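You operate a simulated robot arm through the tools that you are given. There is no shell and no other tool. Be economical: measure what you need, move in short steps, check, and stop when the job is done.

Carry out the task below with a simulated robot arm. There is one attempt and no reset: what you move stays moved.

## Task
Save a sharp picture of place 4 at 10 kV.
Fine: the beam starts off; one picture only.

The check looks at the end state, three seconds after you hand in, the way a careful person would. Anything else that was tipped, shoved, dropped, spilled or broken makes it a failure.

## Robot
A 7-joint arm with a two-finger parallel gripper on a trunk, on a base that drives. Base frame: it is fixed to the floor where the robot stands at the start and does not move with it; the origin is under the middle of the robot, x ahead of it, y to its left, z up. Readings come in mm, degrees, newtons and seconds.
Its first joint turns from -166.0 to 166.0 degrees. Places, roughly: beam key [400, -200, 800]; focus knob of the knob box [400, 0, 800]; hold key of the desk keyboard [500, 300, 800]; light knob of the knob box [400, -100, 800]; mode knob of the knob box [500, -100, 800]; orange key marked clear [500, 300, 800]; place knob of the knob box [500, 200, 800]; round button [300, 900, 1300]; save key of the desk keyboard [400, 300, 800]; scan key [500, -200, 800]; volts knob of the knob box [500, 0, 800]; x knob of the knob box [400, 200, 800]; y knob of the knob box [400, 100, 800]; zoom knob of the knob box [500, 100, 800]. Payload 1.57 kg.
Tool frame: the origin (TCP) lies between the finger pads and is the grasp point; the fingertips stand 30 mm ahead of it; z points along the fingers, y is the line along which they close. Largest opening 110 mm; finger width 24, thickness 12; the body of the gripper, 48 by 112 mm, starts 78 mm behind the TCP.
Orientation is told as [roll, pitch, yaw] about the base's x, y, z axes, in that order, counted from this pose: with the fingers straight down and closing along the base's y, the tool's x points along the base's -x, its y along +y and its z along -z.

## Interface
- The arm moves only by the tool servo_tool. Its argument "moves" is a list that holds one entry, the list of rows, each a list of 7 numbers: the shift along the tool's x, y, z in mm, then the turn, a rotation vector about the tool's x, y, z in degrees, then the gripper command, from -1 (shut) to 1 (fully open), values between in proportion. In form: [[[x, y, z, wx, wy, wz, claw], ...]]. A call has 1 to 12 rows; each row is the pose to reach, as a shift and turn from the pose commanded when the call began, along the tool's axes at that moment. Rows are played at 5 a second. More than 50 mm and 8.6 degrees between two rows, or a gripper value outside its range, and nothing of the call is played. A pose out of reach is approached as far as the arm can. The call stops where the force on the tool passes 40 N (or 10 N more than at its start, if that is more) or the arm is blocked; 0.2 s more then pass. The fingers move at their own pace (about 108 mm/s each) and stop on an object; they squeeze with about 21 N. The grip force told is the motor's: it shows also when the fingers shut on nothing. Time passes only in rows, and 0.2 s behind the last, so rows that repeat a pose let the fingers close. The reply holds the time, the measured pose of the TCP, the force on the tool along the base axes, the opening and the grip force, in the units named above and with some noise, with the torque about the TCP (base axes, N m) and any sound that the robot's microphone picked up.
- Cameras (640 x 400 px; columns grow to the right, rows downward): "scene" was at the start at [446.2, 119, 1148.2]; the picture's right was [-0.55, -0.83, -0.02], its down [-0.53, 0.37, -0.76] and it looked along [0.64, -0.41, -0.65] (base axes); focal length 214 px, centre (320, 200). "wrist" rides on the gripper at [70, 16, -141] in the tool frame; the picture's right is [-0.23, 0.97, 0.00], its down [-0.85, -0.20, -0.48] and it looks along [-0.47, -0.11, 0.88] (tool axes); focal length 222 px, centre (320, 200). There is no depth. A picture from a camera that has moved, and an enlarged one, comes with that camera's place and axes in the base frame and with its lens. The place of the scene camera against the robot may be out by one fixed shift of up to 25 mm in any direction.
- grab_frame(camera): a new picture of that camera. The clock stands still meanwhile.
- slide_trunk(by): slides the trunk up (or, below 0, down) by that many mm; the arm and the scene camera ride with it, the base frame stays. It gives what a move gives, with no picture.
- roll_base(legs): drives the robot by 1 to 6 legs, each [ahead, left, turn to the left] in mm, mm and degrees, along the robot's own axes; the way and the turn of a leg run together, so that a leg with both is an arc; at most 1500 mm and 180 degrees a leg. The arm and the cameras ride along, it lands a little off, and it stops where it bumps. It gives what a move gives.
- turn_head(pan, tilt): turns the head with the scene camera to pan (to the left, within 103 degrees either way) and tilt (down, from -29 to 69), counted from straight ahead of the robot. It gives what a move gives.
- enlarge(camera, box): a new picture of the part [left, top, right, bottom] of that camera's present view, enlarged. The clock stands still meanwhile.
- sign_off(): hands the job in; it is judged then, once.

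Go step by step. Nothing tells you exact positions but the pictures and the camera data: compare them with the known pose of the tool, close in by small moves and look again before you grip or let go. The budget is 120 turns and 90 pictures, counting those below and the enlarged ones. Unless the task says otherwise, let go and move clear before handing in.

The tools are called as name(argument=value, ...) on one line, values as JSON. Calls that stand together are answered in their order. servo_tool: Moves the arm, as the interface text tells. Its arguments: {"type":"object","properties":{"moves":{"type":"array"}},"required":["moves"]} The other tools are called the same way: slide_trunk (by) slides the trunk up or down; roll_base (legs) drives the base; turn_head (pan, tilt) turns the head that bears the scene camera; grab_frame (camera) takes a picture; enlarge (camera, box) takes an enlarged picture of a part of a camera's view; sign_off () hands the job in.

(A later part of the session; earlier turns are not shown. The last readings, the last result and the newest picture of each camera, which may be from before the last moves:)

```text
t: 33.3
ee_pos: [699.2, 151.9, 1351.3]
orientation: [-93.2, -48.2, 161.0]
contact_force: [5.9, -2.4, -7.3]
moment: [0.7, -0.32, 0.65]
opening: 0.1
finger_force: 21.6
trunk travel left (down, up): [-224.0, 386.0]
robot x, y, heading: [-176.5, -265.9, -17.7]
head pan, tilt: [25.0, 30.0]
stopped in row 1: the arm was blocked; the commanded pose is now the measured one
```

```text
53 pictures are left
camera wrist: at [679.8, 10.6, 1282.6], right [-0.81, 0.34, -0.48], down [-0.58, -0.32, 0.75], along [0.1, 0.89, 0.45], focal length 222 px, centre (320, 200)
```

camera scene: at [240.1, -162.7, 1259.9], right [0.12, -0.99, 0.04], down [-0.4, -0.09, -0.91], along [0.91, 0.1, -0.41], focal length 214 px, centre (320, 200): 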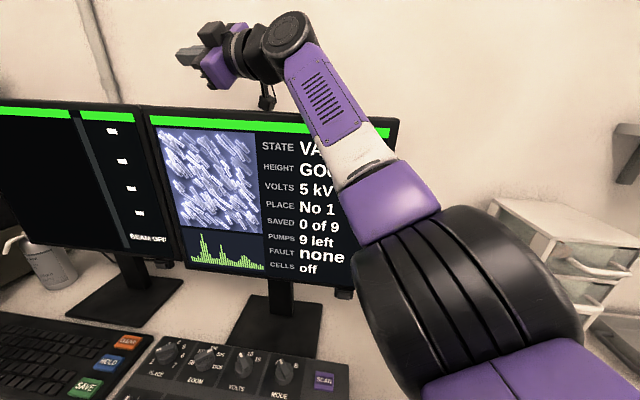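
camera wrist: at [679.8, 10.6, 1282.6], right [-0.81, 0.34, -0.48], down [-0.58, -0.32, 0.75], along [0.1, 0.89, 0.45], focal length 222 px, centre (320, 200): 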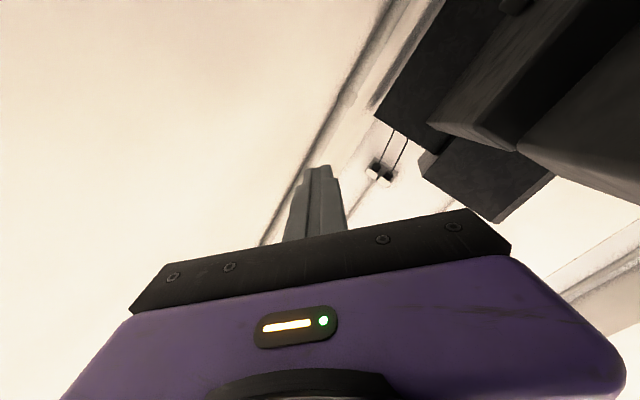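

The hand is free above the monitors, the forces are zero, and the monitors still stand. I raise the trunk for clearance, then back off.

slide_trunk(by=80)

grab_frame(camera="scene")

```text
t: 33.6
ee_pos: [682.4, 148.1, 1373.5]
orientation: [-102.9, -52.7, 175.2]
contact_force: [1.1, 1.6, -1.1]
moment: [0.02, -0.01, 0.03]
opening: 0.0
finger_force: 20.6
trunk travel left (down, up): [-227.0, 383.0]
robot x, y, heading: [-198.3, -275.2, -18.6]
head pan, tilt: [25.0, 30.0]
stopped: the arm was blocked; the commanded pose is now the measured one
```

```text
52 pictures are left
camera scene: at [245.4, -187.6, 1253.3], right [0.11, -0.99, 0.04], down [-0.42, -0.08, -0.91], along [0.9, 0.08, -0.42], focal length 214 px, centre (320, 200)
```

scene: 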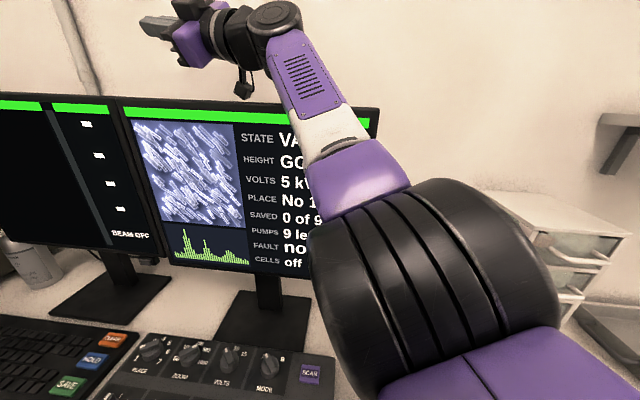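

It's settling further, with about 5° of lean left. I drive back a little.

roll_base(legs=[[-80, 0, 0]])

grab_frame(camera="scene")

```text
t: 34.3
ee_pos: [634.6, 106.8, 1456.8]
orientation: [-129.3, -45.9, -147.9]
contact_force: [0.6, -0.3, 0.2]
moment: [0.05, -0.01, 0.04]
opening: 0.0
finger_force: 21.0
trunk travel left (down, up): [-227.0, 383.0]
robot x, y, heading: [-207.7, -264.8, -17.9]
head pan, tilt: [25.0, 30.0]
stopped in leg 1: the robot was blocked; the commanded pose is now the measured one
```

```text
51 pictures are left
camera scene: at [247.4, -174.3, 1242.1], right [0.12, -0.99, 0.03], down [-0.43, -0.08, -0.9], along [0.9, 0.1, -0.43], focal length 214 px, centre (320, 200)
```

scene: 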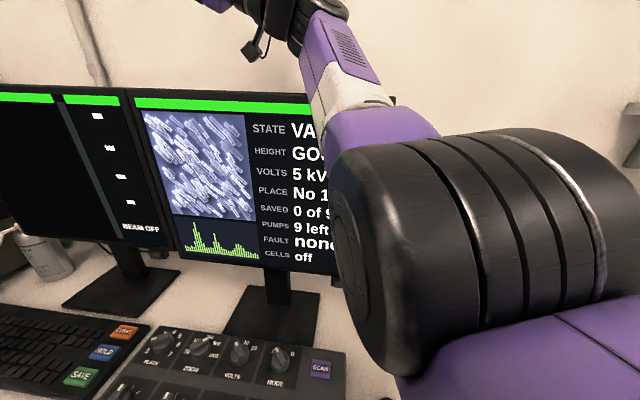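

The elbow may now touch the monitor's front. Another look to the right.

turn_head(pan=-30, tilt=30)

grab_frame(camera="scene")

turn_head(pan=-80, tilt=50)

grab_frame(camera="scene")

```text
t: 35.6
ee_pos: [637.5, 108.2, 1454.4]
orientation: [-129.3, -46.7, -148.2]
contact_force: [-0.1, 0.2, 0.3]
moment: [0.01, 0.0, 0.01]
opening: 0.3
finger_force: 20.8
trunk travel left (down, up): [-227.0, 383.0]
robot x, y, heading: [-200.5, -267.5, -18.0]
head pan, tilt: [-30.0, 30.0]
```

```text
50 pictures are left
camera scene: at [217.5, -253.0, 1246.0], right [-0.74, -0.67, -0.05], down [-0.26, 0.35, -0.9], along [0.62, -0.65, -0.43], focal length 214 px, centre (320, 200)
```

scene: 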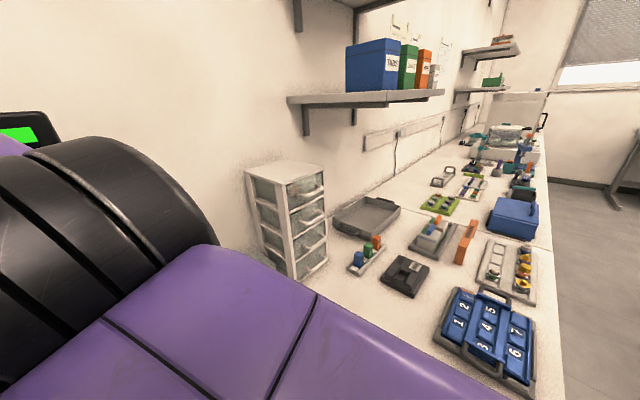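

```text
t: 36.8
ee_pos: [638.0, 106.6, 1454.9]
orientation: [-129.2, -46.6, -148.2]
contact_force: [-0.1, -1.2, -0.2]
moment: [0.0, -0.02, 0.0]
opening: 0.1
finger_force: 21.0
trunk travel left (down, up): [-227.0, 383.0]
robot x, y, heading: [-196.4, -267.3, -18.1]
head pan, tilt: [-80.0, 50.0]
```

```text
49 pictures are left
camera scene: at [149.7, -262.8, 1210.6], right [-0.99, 0.13, -0.09], down [0.16, 0.74, -0.65], along [-0.02, -0.65, -0.76], focal length 214 px, centre (320, 200)
```

scene: 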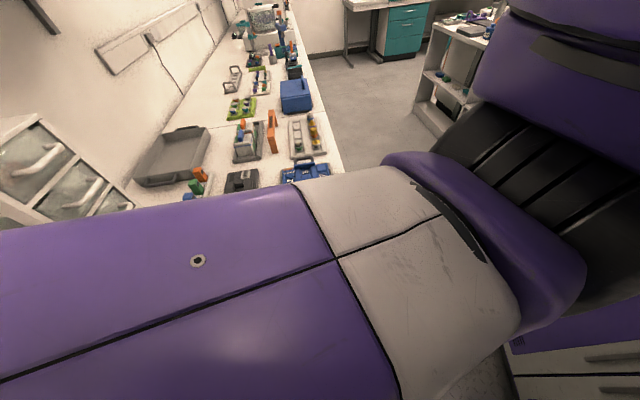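

Tool forces are zero, but a link still touches. I keep backing off in steps.

roll_base(legs=[[-80, 0, 0]])

turn_head(pan=20, tilt=15)

grab_frame(camera="scene")

```text
t: 37.5
ee_pos: [621.6, 55.5, 1485.6]
orientation: [-132.8, -32.1, -140.5]
contact_force: [0.3, 0.0, -0.2]
moment: [-0.01, -0.04, 0.02]
opening: 0.1
finger_force: 20.8
trunk travel left (down, up): [-227.0, 383.0]
robot x, y, heading: [-211.7, -240.5, -15.8]
head pan, tilt: [-80.0, 50.0]
stopped in leg 1: the robot was blocked; the commanded pose is now the measured one
```

```text
t: 39.2
ee_pos: [617.5, 55.1, 1486.9]
orientation: [-132.8, -31.7, -140.1]
contact_force: [-0.8, 1.0, -0.3]
moment: [0.02, 0.01, -0.05]
opening: 0.0
finger_force: 21.1
trunk travel left (down, up): [-227.0, 383.0]
robot x, y, heading: [-207.9, -241.8, -16.3]
head pan, tilt: [20.0, 15.0]
```

```text
48 pictures are left
camera scene: at [248.0, -146.7, 1266.1], right [0.07, -1.0, 0.02], down [-0.18, -0.04, -0.98], along [0.98, 0.06, -0.19], focal length 214 px, centre (320, 200)
```

scene: 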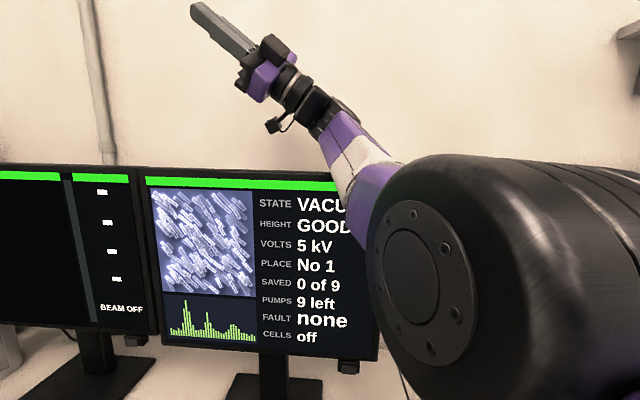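

The arm stands above the monitor now with only its forearm close to the top edge. I pull the hand back towards the robot and up.

servo_tool(moves=[[[-19, 13, 9, 0, 0, 0, -1], [-39, 26, 18, 0, 0, 0, -1], [-58, 39, 27, 0, 0, 0, -1], [-77, 52, 35, 0, 0, 0, -1], [-96, 65, 44, 0, 0, 0, -1], [-115, 78, 53, 0, 0, 0, -1]]])

grab_frame(camera="scene")

```text
t: 39.6
ee_pos: [596.1, 14.5, 1504.1]
orientation: [-132.3, -22.5, -137.3]
contact_force: [0.4, 0.1, 0.1]
moment: [-0.01, -0.06, 0.03]
opening: 0.1
finger_force: 21.1
trunk travel left (down, up): [-227.0, 383.0]
robot x, y, heading: [-209.0, -228.1, -14.9]
head pan, tilt: [20.0, 15.0]
stopped in row 1: the arm was blocked; the commanded pose is now the measured one
```

```text
47 pictures are left
camera scene: at [243.1, -124.2, 1265.7], right [0.09, -1.0, 0.02], down [-0.18, -0.04, -0.98], along [0.98, 0.08, -0.19], focal length 214 px, centre (320, 200)
```

scene: 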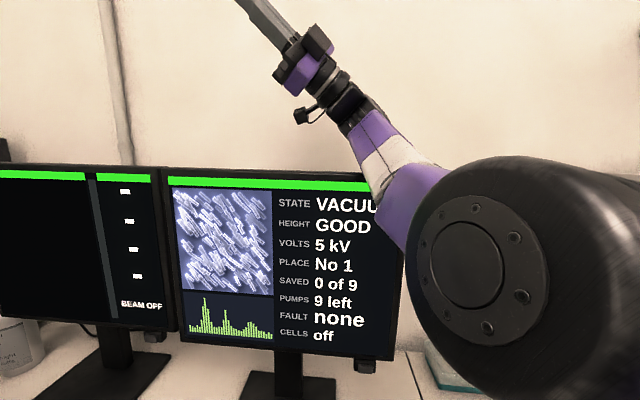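

Nothing visible touches the forearm now, yet moves stay blocked. I'll check around the base.

turn_head(pan=103, tilt=60)

grab_frame(camera="scene")

turn_head(pan=-103, tilt=20)

grab_frame(camera="scene")

```text
t: 41.1
ee_pos: [595.1, 13.4, 1503.5]
orientation: [-132.4, -22.6, -136.8]
contact_force: [0.5, -0.2, -0.4]
moment: [0.0, 0.0, -0.01]
opening: 0.1
finger_force: 20.8
trunk travel left (down, up): [-227.0, 383.0]
robot x, y, heading: [-208.1, -227.8, -15.5]
head pan, tilt: [103.0, 60.0]
```

```text
46 pictures are left
camera scene: at [159.8, -70.1, 1191.6], right [1.0, -0.04, 0.08], down [0.0, -0.87, -0.49], along [0.09, 0.48, -0.87], focal length 214 px, centre (320, 200)
```

scene: 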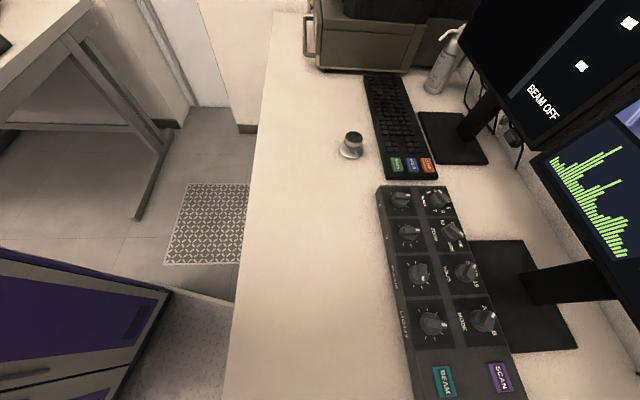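

```text
t: 44.1
ee_pos: [594.2, 11.7, 1502.4]
orientation: [-132.5, -22.5, -136.9]
contact_force: [0.5, 0.6, -0.2]
moment: [0.0, 0.02, 0.01]
opening: 0.1
finger_force: 20.5
trunk travel left (down, up): [-227.0, 383.0]
robot x, y, heading: [-210.0, -230.7, -15.1]
head pan, tilt: [-103.0, 20.0]
```

```text
45 pictures are left
camera scene: at [109.2, -217.9, 1248.5], right [-0.88, 0.47, -0.08], down [0.23, 0.28, -0.93], along [-0.42, -0.83, -0.36], focal length 214 px, centre (320, 200)
```

scene: 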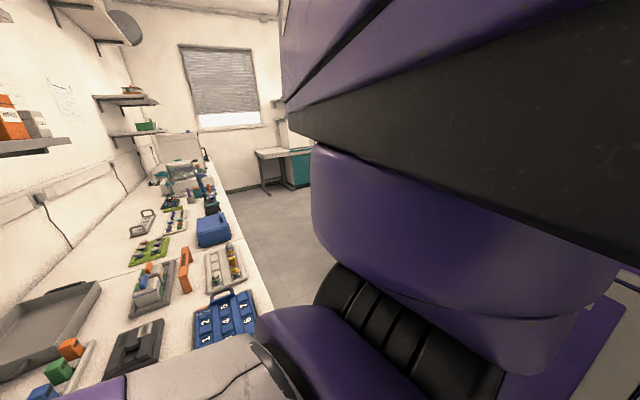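

The surroundings look clear. I try backing again.

roll_base(legs=[[-100, 0, 0]])

servo_tool(moves=[[[0, 0, 0, 0, 0, 0, -1], [0, 0, 0, 0, 0, 0, -1], [0, 0, 0, 0, 0, 0, -1]]])

turn_head(pan=0, tilt=10)

grab_frame(camera="scene")

```text
t: 44.9
ee_pos: [571.4, -17.3, 1506.7]
orientation: [-130.1, -11.7, -136.6]
contact_force: [-0.7, -0.6, -0.5]
moment: [0.0, 0.0, 0.0]
opening: 0.0
finger_force: 21.5
trunk travel left (down, up): [-227.0, 383.0]
robot x, y, heading: [-217.7, -208.1, -13.2]
head pan, tilt: [-103.0, 20.0]
stopped in leg 1: the robot was blocked; the commanded pose is now the measured one
```

```text
t: 45.9
ee_pos: [557.9, -31.7, 1503.0]
orientation: [-128.7, -6.4, -136.5]
contact_force: [-0.2, 0.2, 0.2]
moment: [-0.04, -0.05, 0.0]
opening: 0.0
finger_force: 20.8
trunk travel left (down, up): [-227.0, 383.0]
robot x, y, heading: [-215.4, -191.4, -12.2]
head pan, tilt: [-103.0, 20.0]
stopped in row 3: the arm was blocked; the commanded pose is now the measured one
```

```text
t: 47.7
ee_pos: [557.5, -32.6, 1503.8]
orientation: [-128.8, -6.4, -135.9]
contact_force: [-0.3, 0.7, -0.2]
moment: [0.03, 0.0, -0.04]
opening: 0.0
finger_force: 21.4
trunk travel left (down, up): [-227.0, 383.0]
robot x, y, heading: [-215.8, -194.8, -12.4]
head pan, tilt: [0.0, 10.0]
```

```text
44 pictures are left
camera scene: at [225.8, -97.6, 1277.2], right [-0.22, -0.98, 0.0], down [-0.09, 0.02, -1.0], along [0.97, -0.22, -0.09], focal length 214 px, centre (320, 200)
```

scene: 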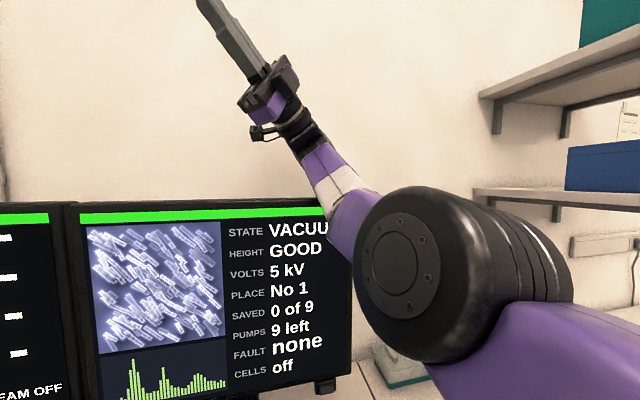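

Even a null command lets things settle further in the freeing direction, so I repeat it a few times.

servo_tool(moves=[[[0, 0, 0, 0, 0, 0, -1], [0, 0, 0, 0, 0, 0, -1], [0, 0, 0, 0, 0, 0, -1], [0, 0, 0, 0, 0, 0, -1], [0, 0, 0, 0, 0, 0, -1]]])

servo_tool(moves=[[[0, 0, 0, 0, 0, 0, -1], [0, 0, 0, 0, 0, 0, -1], [0, 0, 0, 0, 0, 0, -1], [0, 0, 0, 0, 0, 0, -1], [0, 0, 0, 0, 0, 0, -1]]])

servo_tool(moves=[[[0, 0, 0, 0, 0, 0, -1], [0, 0, 0, 0, 0, 0, -1], [0, 0, 0, 0, 0, 0, -1], [0, 0, 0, 0, 0, 0, -1], [0, 0, 0, 0, 0, 0, -1]]])

grab_frame(camera="scene")

```text
t: 49.1
ee_pos: [544.7, -42.3, 1497.2]
orientation: [-126.8, -1.1, -136.3]
contact_force: [-0.2, 0.2, 0.2]
moment: [-0.01, -0.01, 0.0]
opening: 0.1
finger_force: 20.8
trunk travel left (down, up): [-227.0, 383.0]
robot x, y, heading: [-218.0, -173.8, -11.3]
head pan, tilt: [0.0, 10.0]
stopped in row 5: the arm was blocked; the commanded pose is now the measured one
```

```text
t: 50.5
ee_pos: [530.3, -51.6, 1489.0]
orientation: [-124.5, 4.2, -136.1]
contact_force: [0.2, -0.8, 0.1]
moment: [0.01, 0.0, -0.03]
opening: 0.1
finger_force: 20.7
trunk travel left (down, up): [-227.0, 383.0]
robot x, y, heading: [-216.3, -163.0, -10.3]
head pan, tilt: [0.0, 10.0]
stopped in row 5: the arm was blocked; the commanded pose is now the measured one
```

```text
t: 51.9
ee_pos: [518.7, -60.1, 1478.7]
orientation: [-122.1, 9.2, -135.7]
contact_force: [-0.3, -1.1, -0.1]
moment: [-0.02, -0.03, 0.02]
opening: 0.0
finger_force: 21.2
trunk travel left (down, up): [-227.0, 383.0]
robot x, y, heading: [-220.5, -153.2, -9.9]
head pan, tilt: [0.0, 10.0]
stopped in row 5: the arm was blocked; the commanded pose is now the measured one
```

```text
43 pictures are left
camera scene: at [214.7, -36.8, 1279.3], right [-0.17, -0.99, 0.0], down [-0.09, 0.02, -1.0], along [0.98, -0.17, -0.09], focal length 214 px, centre (320, 200)
```

scene: 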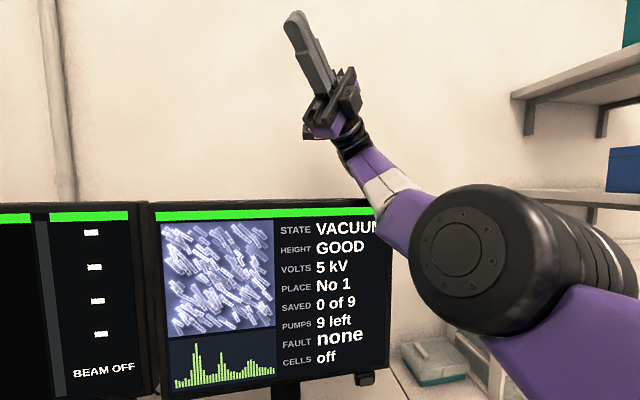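

Everything seems clear of the monitor now. I test a deliberate retract of the hand towards the robot.

servo_tool(moves=[[[-13, 1, 15, 0, 0, 0, -1], [-27, 2, 31, 0, 0, 0, -1], [-40, 3, 46, 0, 0, 0, -1], [-53, 4, 62, 0, 0, 0, -1]]])

roll_base(legs=[[-150, 0, 0]])

grab_frame(camera="scene")

```text
t: 52.3
ee_pos: [522.8, -94.1, 1466.0]
orientation: [-114.1, 19.5, -140.3]
contact_force: [-0.2, -0.6, -0.2]
moment: [-0.03, 0.03, -0.06]
opening: 0.2
finger_force: 20.6
trunk travel left (down, up): [-227.0, 383.0]
robot x, y, heading: [-221.9, -139.0, -8.5]
head pan, tilt: [0.0, 10.0]
stopped in row 1: the arm was blocked; the commanded pose is now the measured one
```

```text
t: 53.0
ee_pos: [523.7, -92.5, 1462.1]
orientation: [-114.6, 23.6, -142.0]
contact_force: [0.4, 0.4, 0.7]
moment: [0.0, -0.02, -0.02]
opening: 0.1
finger_force: 21.2
trunk travel left (down, up): [-227.0, 383.0]
robot x, y, heading: [-233.8, -143.3, -8.7]
head pan, tilt: [0.0, 10.0]
stopped in leg 1: the robot was blocked; the commanded pose is now the measured one
```

```text
42 pictures are left
camera scene: at [253.9, -19.5, 1244.3], right [-0.15, -0.99, 0.0], down [-0.13, 0.02, -0.99], along [0.98, -0.15, -0.13], focal length 214 px, centre (320, 200)
```

scene: 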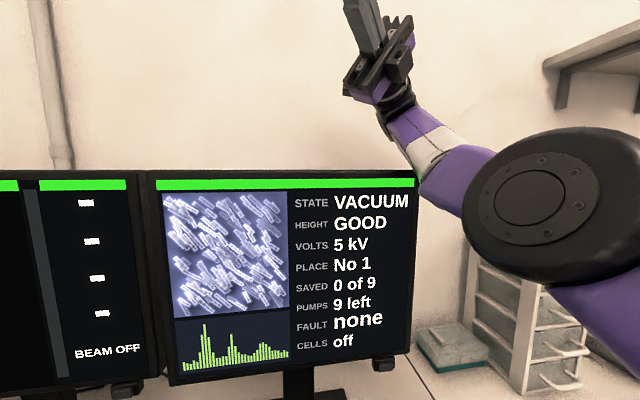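

The forearm is sliding off the monitor's right top corner. I move the hand to the right and up to clear it.

servo_tool(moves=[[[-5, -17, -6, 0, 0, 0, -1], [-9, -33, -11, 0, 0, 0, -1], [-14, -50, -17, 0, 0, 0, -1], [-18, -66, -22, 0, 0, 0, -1]]])

grab_frame(camera="scene")

```text
t: 54.2
ee_pos: [517.3, -89.8, 1458.3]
orientation: [-113.1, 24.8, -140.8]
contact_force: [-0.5, 0.3, -0.1]
moment: [-0.01, 0.02, -0.02]
opening: 0.0
finger_force: 21.4
out of reach, approached as far as the arm can: row 1, 2, 3, 4
trunk travel left (down, up): [-227.0, 383.0]
robot x, y, heading: [-232.6, -132.8, -8.1]
head pan, tilt: [0.0, 10.0]
stopped in row 4: the arm was blocked; the commanded pose is now the measured one
```

```text
41 pictures are left
camera scene: at [253.5, -5.4, 1243.2], right [-0.14, -0.99, 0.0], down [-0.13, 0.02, -0.99], along [0.98, -0.14, -0.14], focal length 214 px, centre (320, 200)
```

scene: 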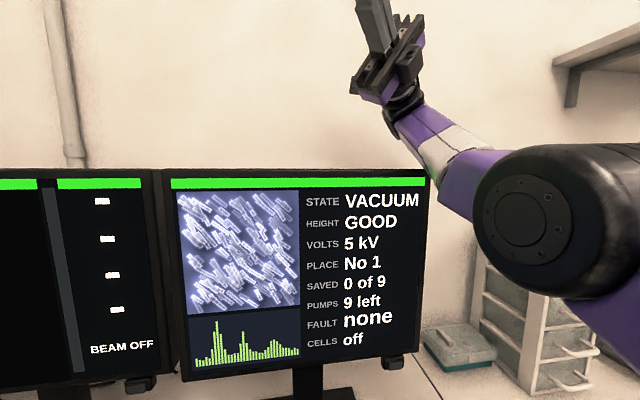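

The forearm has passed the corner. I try the base again.

roll_base(legs=[[-100, 0, 0]])

roll_base(legs=[[-100, 0, 0]])

turn_head(pan=-25, tilt=15)

grab_frame(camera="scene")

```text
t: 55.3
ee_pos: [465.2, -88.2, 1429.5]
orientation: [-114.9, 22.5, -140.8]
contact_force: [-0.3, 0.6, 0.0]
moment: [0.01, 0.04, -0.01]
opening: 0.0
finger_force: 20.9
trunk travel left (down, up): [-227.0, 383.0]
robot x, y, heading: [-331.4, -123.9, -8.3]
head pan, tilt: [0.0, 10.0]
```

```text
t: 56.5
ee_pos: [371.2, -73.4, 1427.9]
orientation: [-115.1, 22.3, -140.9]
contact_force: [-0.5, -0.3, 0.5]
moment: [0.04, 0.01, 0.01]
opening: 0.0
finger_force: 21.2
trunk travel left (down, up): [-227.0, 383.0]
robot x, y, heading: [-431.2, -104.7, -8.3]
head pan, tilt: [0.0, 10.0]
```

```text
t: 57.4
ee_pos: [372.1, -73.7, 1429.0]
orientation: [-115.1, 22.2, -140.9]
contact_force: [0.1, 0.1, 0.0]
moment: [0.0, 0.0, 0.01]
opening: 0.0
finger_force: 21.3
trunk travel left (down, up): [-227.0, 383.0]
robot x, y, heading: [-430.3, -102.2, -8.1]
head pan, tilt: [-25.0, 15.0]
```

```text
40 pictures are left
camera scene: at [91.0, -25.8, 1204.3], right [-0.55, -0.84, 0.0], down [-0.22, 0.14, -0.97], along [0.81, -0.53, -0.26], focal length 214 px, centre (320, 200)
```

scene: 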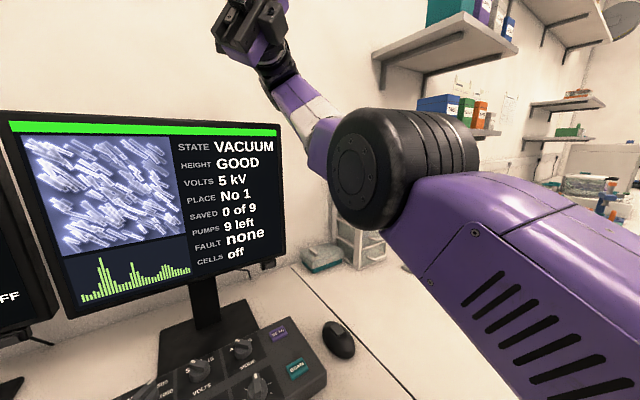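

Free: upright, zero forces, all monitors and desk things in place. Now I turn the hand, which points up and back, towards fingers-down, in two stages well in front of the monitors.

servo_tool(moves=[[[-15.8, 13.2, 10, -1.615, -7.34, -3.98, -1], [-31.6, 26.5, 20, -3.23, -14.68, -7.96, -1], [-47.4, 39.7, 30, -4.845, -22.02, -11.94, -1], [-63.2, 53, 40, -6.46, -29.36, -15.92, -1], [-79, 66.2, 50, -8.07, -36.7, -19.9, -1], [-94.9, 79.5, 60, -9.69, -44.04, -23.88, -1]]])

grab_frame(camera="scene")

```text
t: 58.8
ee_pos: [166.3, -22.3, 1335.4]
orientation: [-71.2, 51.1, -88.6]
contact_force: [0.8, 0.1, 0.2]
moment: [0.02, 0.04, -0.02]
opening: 0.0
finger_force: 21.0
out of reach, approached as far as the arm can: row 1, 2, 3, 4, 5, 6
trunk travel left (down, up): [-227.0, 383.0]
robot x, y, heading: [-428.1, -102.8, -8.4]
head pan, tilt: [-25.0, 15.0]
```

```text
39 pictures are left
camera scene: at [91.2, -26.2, 1204.2], right [-0.55, -0.84, 0.0], down [-0.22, 0.14, -0.97], along [0.81, -0.53, -0.26], focal length 214 px, centre (320, 200)
```

scene: 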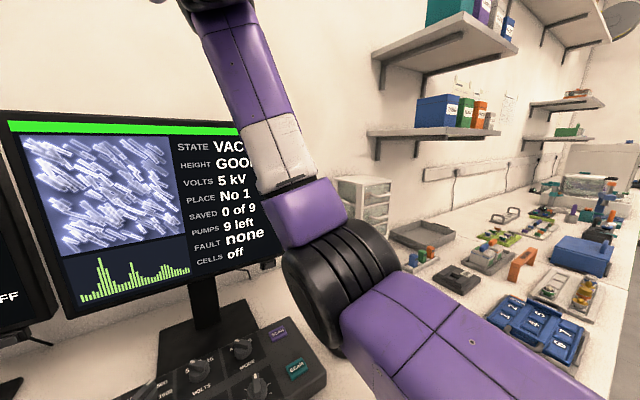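

The hand swung as planned, but nearer to the head than wanted. I go on turning it while bringing it forward and down.

servo_tool(moves=[[[-19, 13.5, -19, -1.615, -7.34, -3.98, -1], [-38, 27, -38, -3.23, -14.68, -7.96, -1], [-58, 40, -57, -4.845, -22.02, -11.94, -1], [-77, 54, -76, -6.46, -29.36, -15.92, -1], [-96, 67, -95, -8.07, -36.7, -19.9, -1], [-115, 81, -113, -9.69, -44.04, -23.88, -1]]])

grab_frame(camera="scene")

```text
t: 59.4
ee_pos: [105.5, -0.5, 1286.5]
orientation: [-47.8, 50.9, -62.9]
contact_force: [3.8, 0.8, 6.8]
moment: [0.08, 0.03, -0.05]
opening: 0.0
finger_force: 20.3
out of reach, approached as far as the arm can: row 1, 2, 3
trunk travel left (down, up): [-227.0, 383.0]
robot x, y, heading: [-429.1, -105.4, -8.1]
head pan, tilt: [-25.0, 15.0]
stopped in row 3: the force on the tool passed its limit at 124 N (the readings are from after the stop); the commanded pose is now the measured one
```

```text
38 pictures are left
camera scene: at [90.7, -26.0, 1203.7], right [-0.55, -0.83, 0.0], down [-0.22, 0.15, -0.96], along [0.81, -0.53, -0.26], focal length 214 px, centre (320, 200)
```

scene: 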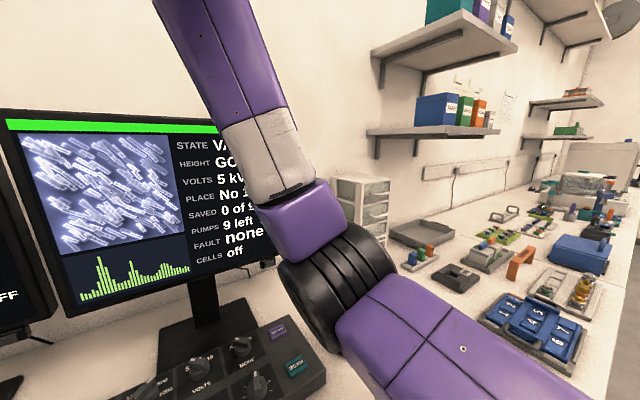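

The fingers touched the robot's own head. I move the hand straight up and forward, keeping its direction.

servo_tool(moves=[[[15, -6, -29, 0, 0, 0, -1], [30, -12, -58, 0, 0, 0, -1], [45, -17, -88, 0, 0, 0, -1], [55, -14, -120, 0, 0, 0, -1], [60, -10, -150, 0, 0, 0, -1], [60, -10, -150, 0, 0, 0, -1]]])

turn_head(pan=-10, tilt=-15)

grab_frame(camera="scene")

```text
t: 60.8
ee_pos: [97.8, 20.7, 1349.3]
orientation: [-47.9, 51.0, -63.0]
contact_force: [-0.1, 0.5, -0.1]
moment: [0.01, 0.0, -0.01]
opening: 0.0
finger_force: 20.4
out of reach, approached as far as the arm can: row 1, 2, 3, 4, 5, 6
trunk travel left (down, up): [-227.0, 383.0]
robot x, y, heading: [-430.8, -106.5, -8.4]
head pan, tilt: [-25.0, 15.0]
```

```text
t: 61.8
ee_pos: [98.2, 21.3, 1348.3]
orientation: [-48.0, 51.0, -62.9]
contact_force: [0.4, -0.2, -0.1]
moment: [-0.02, -0.02, -0.04]
opening: 0.2
finger_force: 21.1
trunk travel left (down, up): [-227.0, 383.0]
robot x, y, heading: [-427.8, -106.5, -8.1]
head pan, tilt: [-10.0, -15.0]
```

```text
37 pictures are left
camera scene: at [89.3, 0.2, 1250.8], right [-0.31, -0.95, 0.0], down [0.24, -0.08, -0.97], along [0.92, -0.3, 0.26], focal length 214 px, centre (320, 200)
```

scene: 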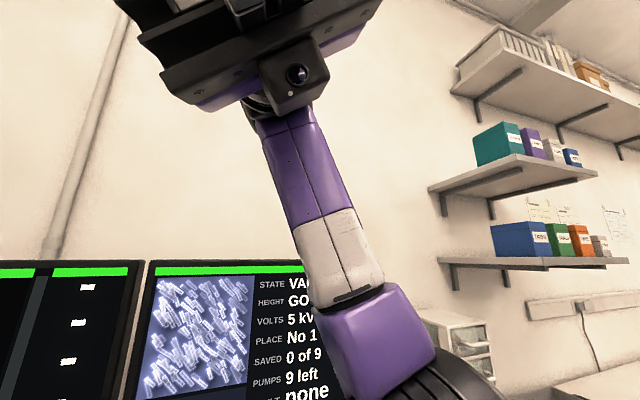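

The hand is folded back onto the robot's head side, which is the wrong way for the wrist. I swing it about the vertical, past the left side, so that it later can dip down forward.

servo_tool(moves=[[[9, 23, -9, -6.6, 4, 3.6, -1], [18, 46, -18, -13.2, 8, 7.2, -1], [27, 69, -26, -19.8, 12, 10.8, -1], [36, 92, -35, -26.4, 15.9, 14.4, -1], [45, 115, -44, -33, 19.9, 18, -1], [41, 131, -69, -39.6, 23.9, 21.6, -1], [38, 148, -94, -46.2, 27.9, 25.2, -1], [34, 164, -118, -52.8, 31.8, 28.8, -1], [30, 181, -143, -59.4, 35.8, 32.4, -1], [27, 197, -168, -66, 39.8, 36, -1]]])

turn_head(pan=0, tilt=0)

grab_frame(camera="scene")

```text
t: 64.0
ee_pos: [306.4, 176.3, 1348.0]
orientation: [-47.8, 50.9, -148.0]
contact_force: [0.2, 0.2, -1.3]
moment: [-0.03, 0.06, 0.0]
opening: 0.1
finger_force: 21.4
trunk travel left (down, up): [-227.0, 383.0]
robot x, y, heading: [-429.6, -103.3, -8.0]
head pan, tilt: [-10.0, -15.0]
```

```text
t: 64.8
ee_pos: [307.9, 176.4, 1348.4]
orientation: [-47.8, 50.9, -147.8]
contact_force: [-0.2, 0.1, -0.4]
moment: [0.02, 0.01, 0.0]
opening: 0.0
finger_force: 20.8
trunk travel left (down, up): [-227.0, 383.0]
robot x, y, heading: [-431.9, -109.3, -8.4]
head pan, tilt: [0.0, 0.0]
```

```text
36 pictures are left
camera scene: at [101.9, 12.5, 1228.5], right [-0.14, -0.99, 0.0], down [0.0, 0.0, -1.0], along [0.99, -0.14, 0.0], focal length 214 px, centre (320, 200)
```

scene: 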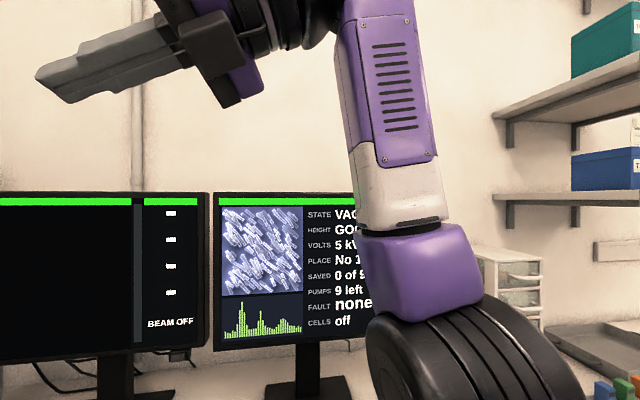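

That worked exactly. Next I dip the hand to point straight down, keeping the wrist in place.

servo_tool(moves=[[[-22, 13.6, -12, -4.2, -6.96, 0, -1], [-44, 27, -24, -8.4, -13.9, 0, -1], [-67, 41, -36, -12.6, -20.9, 0, -1], [-89, 54, -48, -16.8, -27.8, 0, -1], [-111, 68, -61, -21, -34.8, 0, -1], [-133, 81, -73, -25.2, -41.8, 0, -1], [-156, 95, -85, -29.4, -48.7, 0, -1], [-178, 108.6, -97, -33.6, -55.7, 0, -1], [-178, 108.6, -97, -33.6, -55.7, 0, -1]]])

grab_frame(camera="scene")

```text
t: 66.8
ee_pos: [303.1, -4.0, 1187.2]
orientation: [-2.4, 0.2, -124.2]
contact_force: [-0.3, -0.8, -0.1]
moment: [0.03, -0.02, 0.01]
opening: 0.1
finger_force: 20.7
trunk travel left (down, up): [-227.0, 383.0]
robot x, y, heading: [-430.9, -104.6, -8.4]
head pan, tilt: [0.0, 0.0]
```

```text
35 pictures are left
camera scene: at [101.9, 12.4, 1228.4], right [-0.14, -0.99, 0.0], down [0.0, 0.0, -1.0], along [0.99, -0.14, 0.0], focal length 214 px, centre (320, 200)
```

scene: 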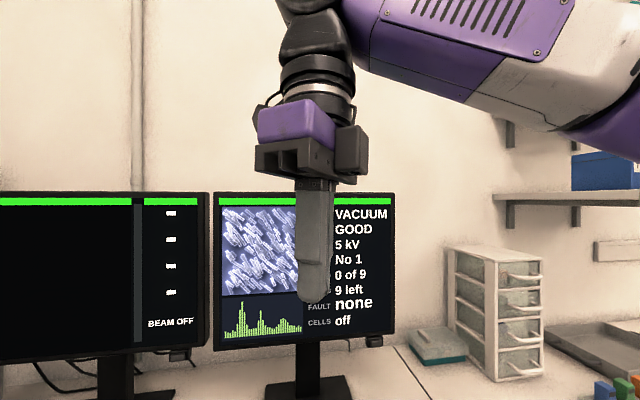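

The fingers now point down. I turn the hand about the vertical, back to the normal yaw.

servo_tool(moves=[[[0, 0, 0, 0, 0, -8.5, -1], [0, 0, 0, 0, 0, -17, -1], [0, 0, 0, 0, 0, -25.5, -1], [0, 0, 0, 0, 0, -34, -1], [0, 0, 0, 0, 0, -42.5, -1], [0, 0, 0, 0, 0, -51, -1], [0, 0, 0, 0, 0, -59.5, -1], [0, 0, 0, 0, 0, -68, -1], [0, 0, 0, 0, 0, -76.5, -1], [0, 0, 0, 0, 0, -85, -1], [0, 0, 0, 0, 0, -93.5, -1], [0, 0, 0, 0, 0, -102, -1]]])

turn_head(pan=10, tilt=45)

grab_frame(camera="scene")

```text
t: 68.0
ee_pos: [169.1, 49.4, 1134.4]
orientation: [0.3, 0.5, -83.9]
contact_force: [9.3, -3.2, 4.6]
moment: [0.47, 1.53, -0.02]
opening: 0.1
finger_force: 21.1
out of reach, approached as far as the arm can: row 1, 2, 3, 4, 5, 6
trunk travel left (down, up): [-227.0, 383.0]
robot x, y, heading: [-430.4, -104.6, -7.9]
head pan, tilt: [0.0, 0.0]
stopped in row 6: the force on the tool passed its limit at 130 N (the readings are from after the stop); the commanded pose is now the measured one
```

```text
t: 69.1
ee_pos: [175.6, 49.5, 1129.5]
orientation: [0.7, 0.2, -84.9]
contact_force: [102.1, 28.7, -55.1]
moment: [-4.43, 8.68, -3.61]
opening: 0.1
finger_force: 21.0
trunk travel left (down, up): [-227.0, 383.0]
robot x, y, heading: [-428.9, -106.2, -8.0]
head pan, tilt: [10.0, 45.0]
```

```text
34 pictures are left
camera scene: at [106.0, 29.6, 1198.6], right [0.04, -1.0, 0.0], down [-0.32, -0.01, -0.95], along [0.95, 0.04, -0.32], focal length 214 px, centre (320, 200)
```

scene: 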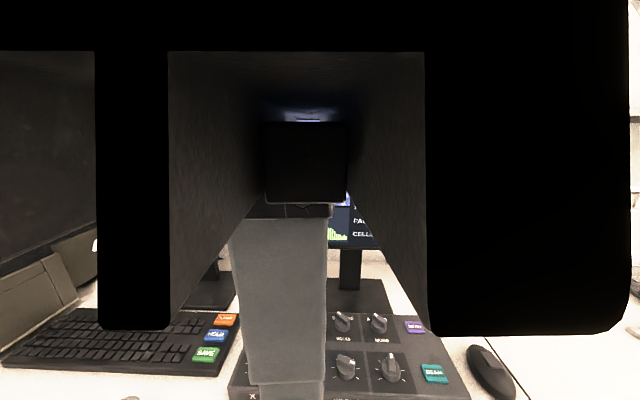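

The wrist's last joint is wound to its limit that way and the hand was drawn into the head. I back it out forward and unwind in the other direction.

servo_tool(moves=[[[-10, 22, -6, 0, 0, 8, -1], [-22, 47, -17, 0, 0, 16, -1], [-35, 72, -28, 0, 0, 24, -1], [-48, 98, -40, 0, 0, 32, -1], [-61, 125, -55, 0, 0, 40, -1], [-61, 125, -55, 0, 0, 48, -1], [-61, 125, -55, 0, 0, 56, -1], [-61, 125, -55, 0, 0, 64, -1]]])

```text
t: 70.9
ee_pos: [302.0, 1.1, 1185.9]
orientation: [-1.0, 0.2, -147.8]
contact_force: [0.1, -0.9, 0.1]
moment: [0.0, -0.04, 0.01]
opening: 0.0
finger_force: 21.0
trunk travel left (down, up): [-227.0, 383.0]
robot x, y, heading: [-431.6, -105.1, -8.0]
head pan, tilt: [10.0, 45.0]
```

Free again. I keep unwinding the yaw: −148° going down through −180° towards 0°.

servo_tool(moves=[[[0, 0, 0, 0, 0, 8.5, -1], [0, 0, 0, 0, 0, 17, -1], [0, 0, 0, 0, 0, 25.5, -1], [0, 0, 0, 0, 0, 34, -1], [0, 0, 0, 0, 0, 42.5, -1], [0, 0, 0, 0, 0, 51, -1], [0, 0, 0, 0, 0, 59.5, -1], [0, 0, 0, 0, 0, 68, -1], [0, 0, 0, 0, 0, 76.5, -1], [0, 0, 0, 0, 0, 85, -1], [0, 0, 0, 0, 0, 93.5, -1], [0, 0, 0, 0, 0, 102, -1]]])

servo_tool(moves=[[[0, 0, 0, 0, 0, 8.5, -1], [0, 0, 0, 0, 0, 17, -1], [0, 0, 0, 0, 0, 25.5, -1], [0, 0, 0, 0, 0, 34, -1], [0, 0, 0, 0, 0, 42.5, -1], [0, 0, 0, 0, 0, 51, -1], [0, 0, 0, 0, 0, 59.5, -1], [0, 0, 0, 0, 0, 68, -1], [0, 0, 0, 0, 0, 76.5, -1], [0, 0, 0, 0, 0, 85, -1], [0, 0, 0, 0, 0, 93.5, -1], [0, 0, 0, 0, 0, 102, -1]]])

grab_frame(camera="scene")

```text
t: 73.5
ee_pos: [302.0, 1.5, 1186.1]
orientation: [-0.1, -1.1, 110.2]
contact_force: [0.6, 0.1, 0.3]
moment: [0.0, 0.01, 0.01]
opening: 0.2
finger_force: 21.2
trunk travel left (down, up): [-227.0, 383.0]
robot x, y, heading: [-432.0, -102.7, -8.1]
head pan, tilt: [10.0, 45.0]
```

```text
t: 76.1
ee_pos: [301.7, 2.4, 1186.7]
orientation: [0.8, 0.1, 8.2]
contact_force: [-0.3, -0.5, -0.1]
moment: [0.02, 0.03, 0.01]
opening: 0.2
finger_force: 21.1
trunk travel left (down, up): [-227.0, 383.0]
robot x, y, heading: [-431.6, -105.6, -8.0]
head pan, tilt: [10.0, 45.0]
```

```text
33 pictures are left
camera scene: at [94.1, 27.9, 1157.5], right [0.03, -1.0, 0.0], down [-0.71, -0.02, -0.71], along [0.71, 0.02, -0.71], focal length 214 px, centre (320, 200)
```

scene: 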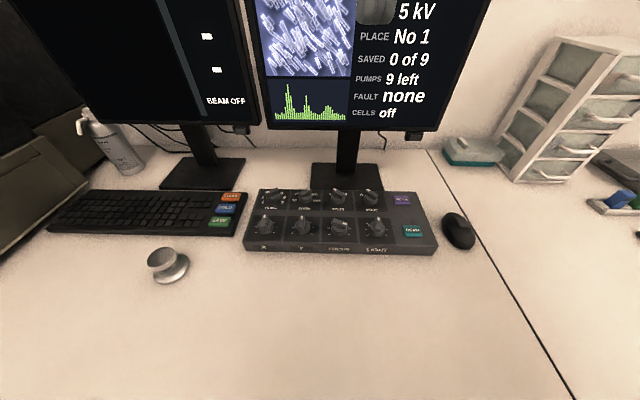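

Everything on the desk is in place and the arm is in a good posture. I square up the robot and move closer, then take an enlarged look at the box.

roll_base(legs=[[100, 60, 8]])

turn_head(pan=0, tilt=55)

grab_frame(camera="scene")

```text
t: 77.3
ee_pos: [381.4, 156.6, 1185.6]
orientation: [0.9, 0.1, 16.6]
contact_force: [0.2, 0.1, -0.6]
moment: [-0.04, -0.01, 0.0]
opening: 0.1
finger_force: 21.1
trunk travel left (down, up): [-227.0, 383.0]
robot x, y, heading: [-327.0, -51.7, -0.0]
head pan, tilt: [10.0, 45.0]
```

```text
t: 78.1
ee_pos: [382.5, 156.1, 1184.9]
orientation: [1.1, 0.3, 16.5]
contact_force: [-1.6, 0.0, 0.2]
moment: [-0.01, -0.02, -0.01]
opening: 0.0
finger_force: 20.1
trunk travel left (down, up): [-227.0, 383.0]
robot x, y, heading: [-328.4, -56.1, -0.1]
head pan, tilt: [0.0, 55.0]
```

```text
32 pictures are left
camera scene: at [165.0, 140.1, 1144.1], right [0.0, -1.0, 0.0], down [-0.82, 0.0, -0.57], along [0.57, 0.0, -0.82], focal length 214 px, centre (320, 200)
```

scene: 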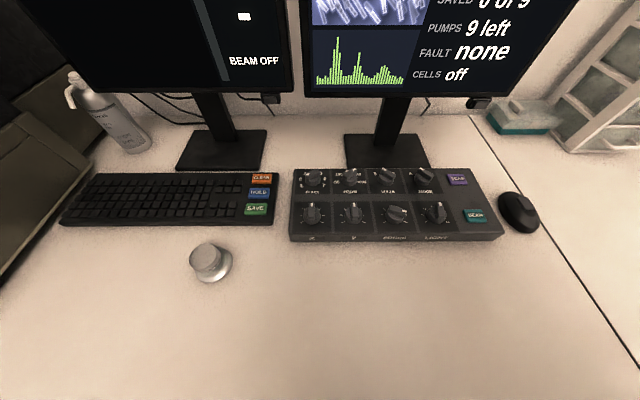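

I enlarge the knob box to read the settings.

enlarge(camera="scene", box=[240, 150, 520, 250])

```text
2.29 times, centred on (380, 200) of scene
camera zoom: at [165.0, 140.1, 1144.1], right [0.0, -1.0, 0.0], down [-0.82, 0.0, -0.57], along [0.57, 0.0, -0.82], focal length 490 px, centre (183, 200)
```

zoom: 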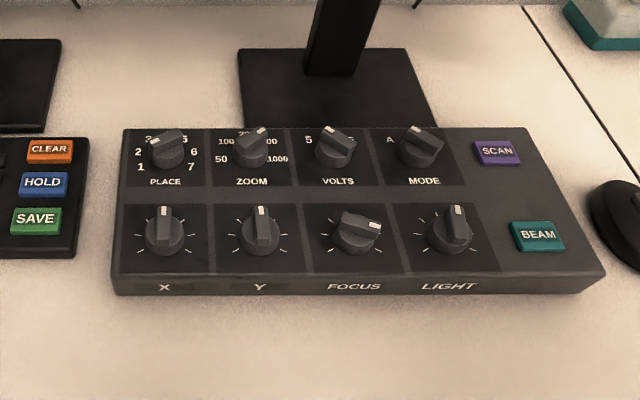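

enlarge(camera="scene", box=[288, 164, 368, 214])

turn_head(pan=0, tilt=20)

grab_frame(camera="scene")

```text
8.00 times, centred on (328, 189) of scene
camera zoom: at [165.0, 140.1, 1144.1], right [0.0, -1.0, 0.0], down [-0.82, 0.0, -0.57], along [0.57, 0.0, -0.82], focal length 1716 px, centre (256, 288)
```

zoom: 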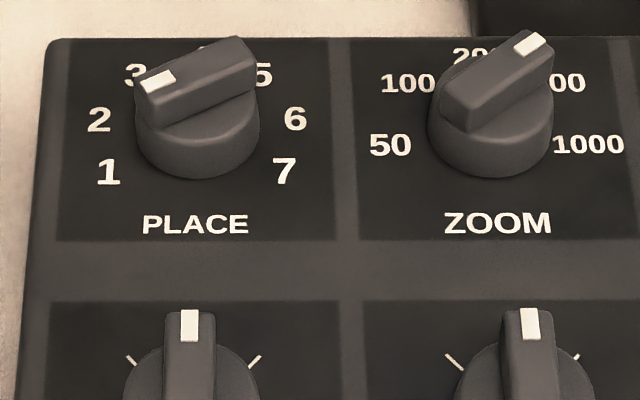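

```text
t: 79.1
ee_pos: [383.0, 155.4, 1185.5]
orientation: [1.1, 0.1, 16.5]
contact_force: [0.1, -0.6, 0.2]
moment: [0.02, -0.02, 0.0]
opening: 0.1
finger_force: 21.1
trunk travel left (down, up): [-227.0, 383.0]
robot x, y, heading: [-330.3, -54.6, -0.3]
head pan, tilt: [0.0, 20.0]
```

```text
29 pictures are left
camera scene: at [186.0, 140.0, 1196.1], right [0.0, -1.0, 0.0], down [-0.34, 0.0, -0.94], along [0.94, 0.0, -0.34], focal length 214 px, centre (320, 200)
```

scene: 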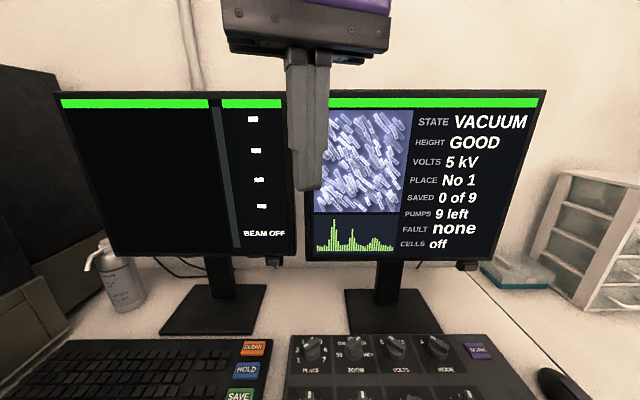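

Place reads 1 (mark left, a bit towards me); place 4 is straight away from me, about 110° clockwise. I bring the hand above the place knob with the fingers across its bar, and compare the tips with the camera.

servo_tool(moves=[[[-7, -2, 19, 0, 0, -8.4, -0.3], [-14, -4, 38, 0, 0, -16.8, -0.3], [-20, -6, 57, 0, 0, -25.2, -0.3], [-27, -8, 76, 0, 0, -33.6, -0.3], [-34, -10, 95, 0, 0, -42, -0.3], [-41, -12, 114, 0, 0, -50.4, -0.3], [-48, -14, 133, 0, 0, -58.8, -0.3], [-54, -16, 152, 0, 0, -67.2, -0.3], [-61, -18, 171, 0, 0, -75.6, -0.3], [-68, -20, 195, 0, 0, -84, -0.3], [-75, -22, 215, 0, 0, -92.5, -0.3], [-75, -22, 215, 0, 0, -92.5, -0.3]]])

turn_head(pan=0, tilt=45)

grab_frame(camera="scene")

grab_frame(camera="wrist")

```text
t: 81.7
ee_pos: [459.7, 159.3, 970.6]
orientation: [0.1, -0.9, 109.0]
contact_force: [-1.0, -0.2, 0.8]
moment: [0.0, 0.02, 0.0]
opening: 38.6
finger_force: 0.0
trunk travel left (down, up): [-227.0, 383.0]
robot x, y, heading: [-331.0, -51.8, -0.0]
head pan, tilt: [0.0, 20.0]
```

```text
t: 82.6
ee_pos: [459.0, 160.8, 970.2]
orientation: [0.0, -0.9, 109.0]
contact_force: [0.7, -0.7, 0.3]
moment: [0.01, -0.03, 0.0]
opening: 38.5
finger_force: 0.1
trunk travel left (down, up): [-227.0, 383.0]
robot x, y, heading: [-327.1, -53.5, 0.1]
head pan, tilt: [0.0, 45.0]
```

```text
28 pictures are left
camera scene: at [174.3, 140.0, 1157.5], right [0.0, -1.0, 0.0], down [-0.71, 0.0, -0.71], along [0.71, 0.0, -0.71], focal length 214 px, centre (320, 200)
```

scene: 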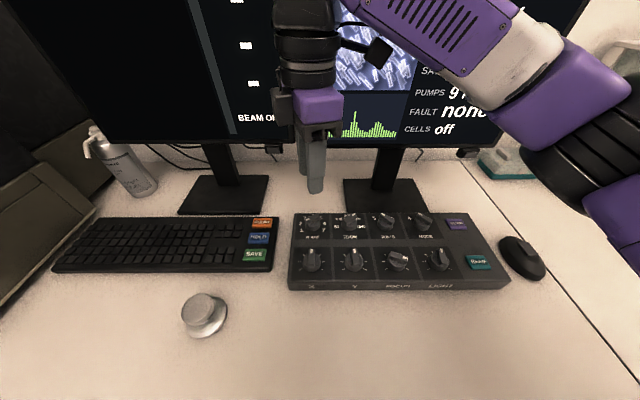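

```text
27 pictures are left
camera wrist: at [467.1, 87.7, 1110.7], right [-0.99, -0.1, 0.0], down [-0.09, 0.87, 0.49], along [-0.05, 0.49, -0.87], focal length 222 px, centre (320, 200)
```

wrist: 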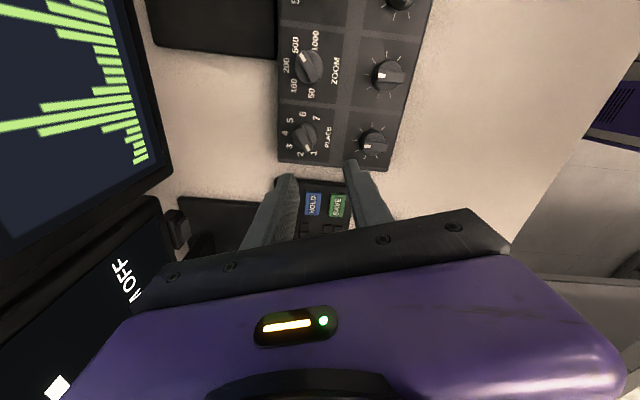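

The wrist camera puts the place knob near (481, 167), so the scene camera is off by about (20, 12, 7). I go over it and down to 870, then look closely.

servo_tool(moves=[[[0, -11, 25, 0, 0, 0, -0.2], [0.4, -22.6, 50, 0, 0, 0, -0.2], [0.4, -22.6, 75, 0, 0, 0, -0.2], [0.4, -22.6, 100, 0, 0, 0, -0.2], [0.4, -22.6, 100, 0, 0, 0, -0.2]]])

enlarge(camera="wrist", box=[220, 60, 420, 185])

```text
t: 83.8
ee_pos: [480.5, 168.0, 870.5]
orientation: [0.1, -0.9, 109.0]
contact_force: [-0.4, 0.1, -0.1]
moment: [0.03, 0.0, -0.02]
opening: 44.2
finger_force: 0.0
trunk travel left (down, up): [-227.0, 383.0]
robot x, y, heading: [-327.1, -55.2, -0.0]
head pan, tilt: [0.0, 45.0]
```

```text
3.20 times, centred on (320, 122) of wrist
camera zoom: at [487.8, 96.4, 1009.7], right [-0.99, -0.1, 0.0], down [-0.09, 0.87, 0.49], along [-0.05, 0.49, -0.87], focal length 711 px, centre (320, 448)
```

zoom: 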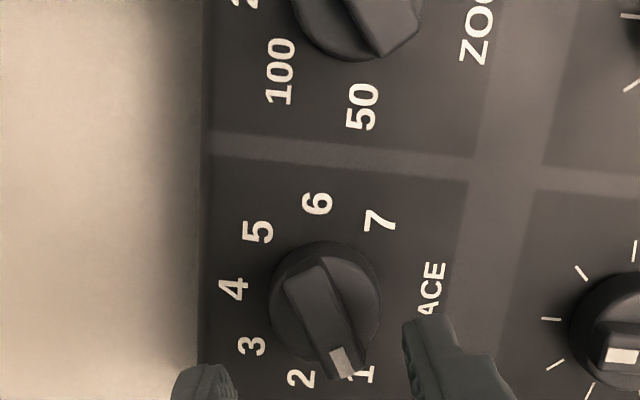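

The knob is centred within about 2 mm between the fingers. I go down around it and close.

servo_tool(moves=[[[-0.6, 2, 16, 0, 0, 0, -0.2], [-0.6, 2, 32, 0, 0, 0, -0.2], [-0.6, 2, 40, 0, 0, 0, -0.2], [-0.6, 2, 46, 0, 0, 0, -0.2]]])

servo_tool(moves=[[[0, 0, 0, 0, 0, 0, -0.6], [0, 0, 0, 0, 0, 0, -1], [0, 0, 0, 0, 0, 0, -1]]])

```text
t: 84.9
ee_pos: [478.6, 169.1, 830.9]
orientation: [-0.5, -0.9, 109.0]
contact_force: [-3.9, 0.8, 19.1]
moment: [-0.37, 0.58, -0.1]
opening: 46.2
finger_force: 0.9
trunk travel left (down, up): [-227.0, 383.0]
robot x, y, heading: [-324.7, -54.6, 0.0]
head pan, tilt: [0.0, 45.0]
stopped in row 4: the force on the tool passed its limit at 43 N (the readings are from after the stop); the commanded pose is now the measured one
```

```text
t: 85.6
ee_pos: [476.3, 168.6, 830.9]
orientation: [-0.1, -1.0, 109.2]
contact_force: [-10.2, -2.7, 15.2]
moment: [-0.17, 0.4, -0.2]
opening: 33.6
finger_force: 41.5
trunk travel left (down, up): [-227.0, 383.0]
robot x, y, heading: [-327.4, -53.5, -0.1]
head pan, tilt: [0.0, 45.0]
stopped in row 3: the force on the tool passed its limit at 41 N (the readings are from after the stop); the commanded pose is now the measured one
```

The knob is gripped (33.6 mm). The panel is at about z = 800, so I ease up 4 mm and turn clockwise 51° first.

servo_tool(moves=[[[0, 0, -4, 0, 0, 0, -1], [0, 0, -4, 0, 0, 8.5, -1], [0, 0, -4, 0, 0, 17, -1], [0, 0, -4, 0, 0, 25.5, -1], [0, 0, -4, 0, 0, 34, -1], [0, 0, -4, 0, 0, 42.5, -1], [0, 0, -4, 0, 0, 51, -1]]])

enlarge(camera="scene", box=[280, 50, 480, 175])

```text
t: 86.9
ee_pos: [481.4, 167.7, 832.7]
orientation: [0.1, -0.9, 73.0]
contact_force: [10.1, 2.5, -11.4]
moment: [0.01, -0.04, 0.09]
opening: 32.8
finger_force: 41.3
trunk travel left (down, up): [-227.0, 383.0]
robot x, y, heading: [-327.3, -53.0, -0.2]
head pan, tilt: [0.0, 45.0]
stopped in row 6: the force on the tool passed its limit at 42 N (the readings are from after the stop); the commanded pose is now the measured one
```

```text
3.20 times, centred on (380, 112) of scene
camera zoom: at [174.9, 140.0, 1157.5], right [0.0, -1.0, 0.0], down [-0.71, 0.0, -0.71], along [0.71, 0.0, -0.71], focal length 686 px, centre (128, 480)
```

zoom: 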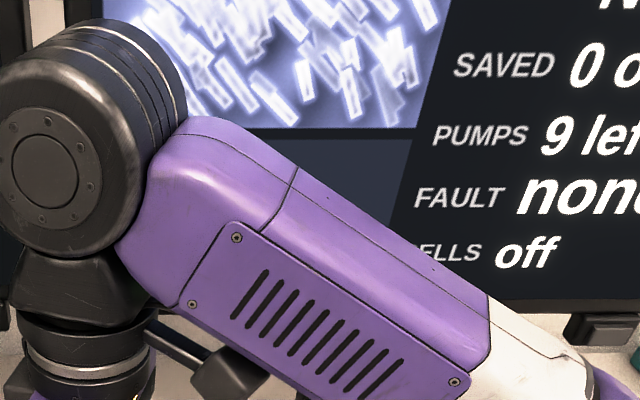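

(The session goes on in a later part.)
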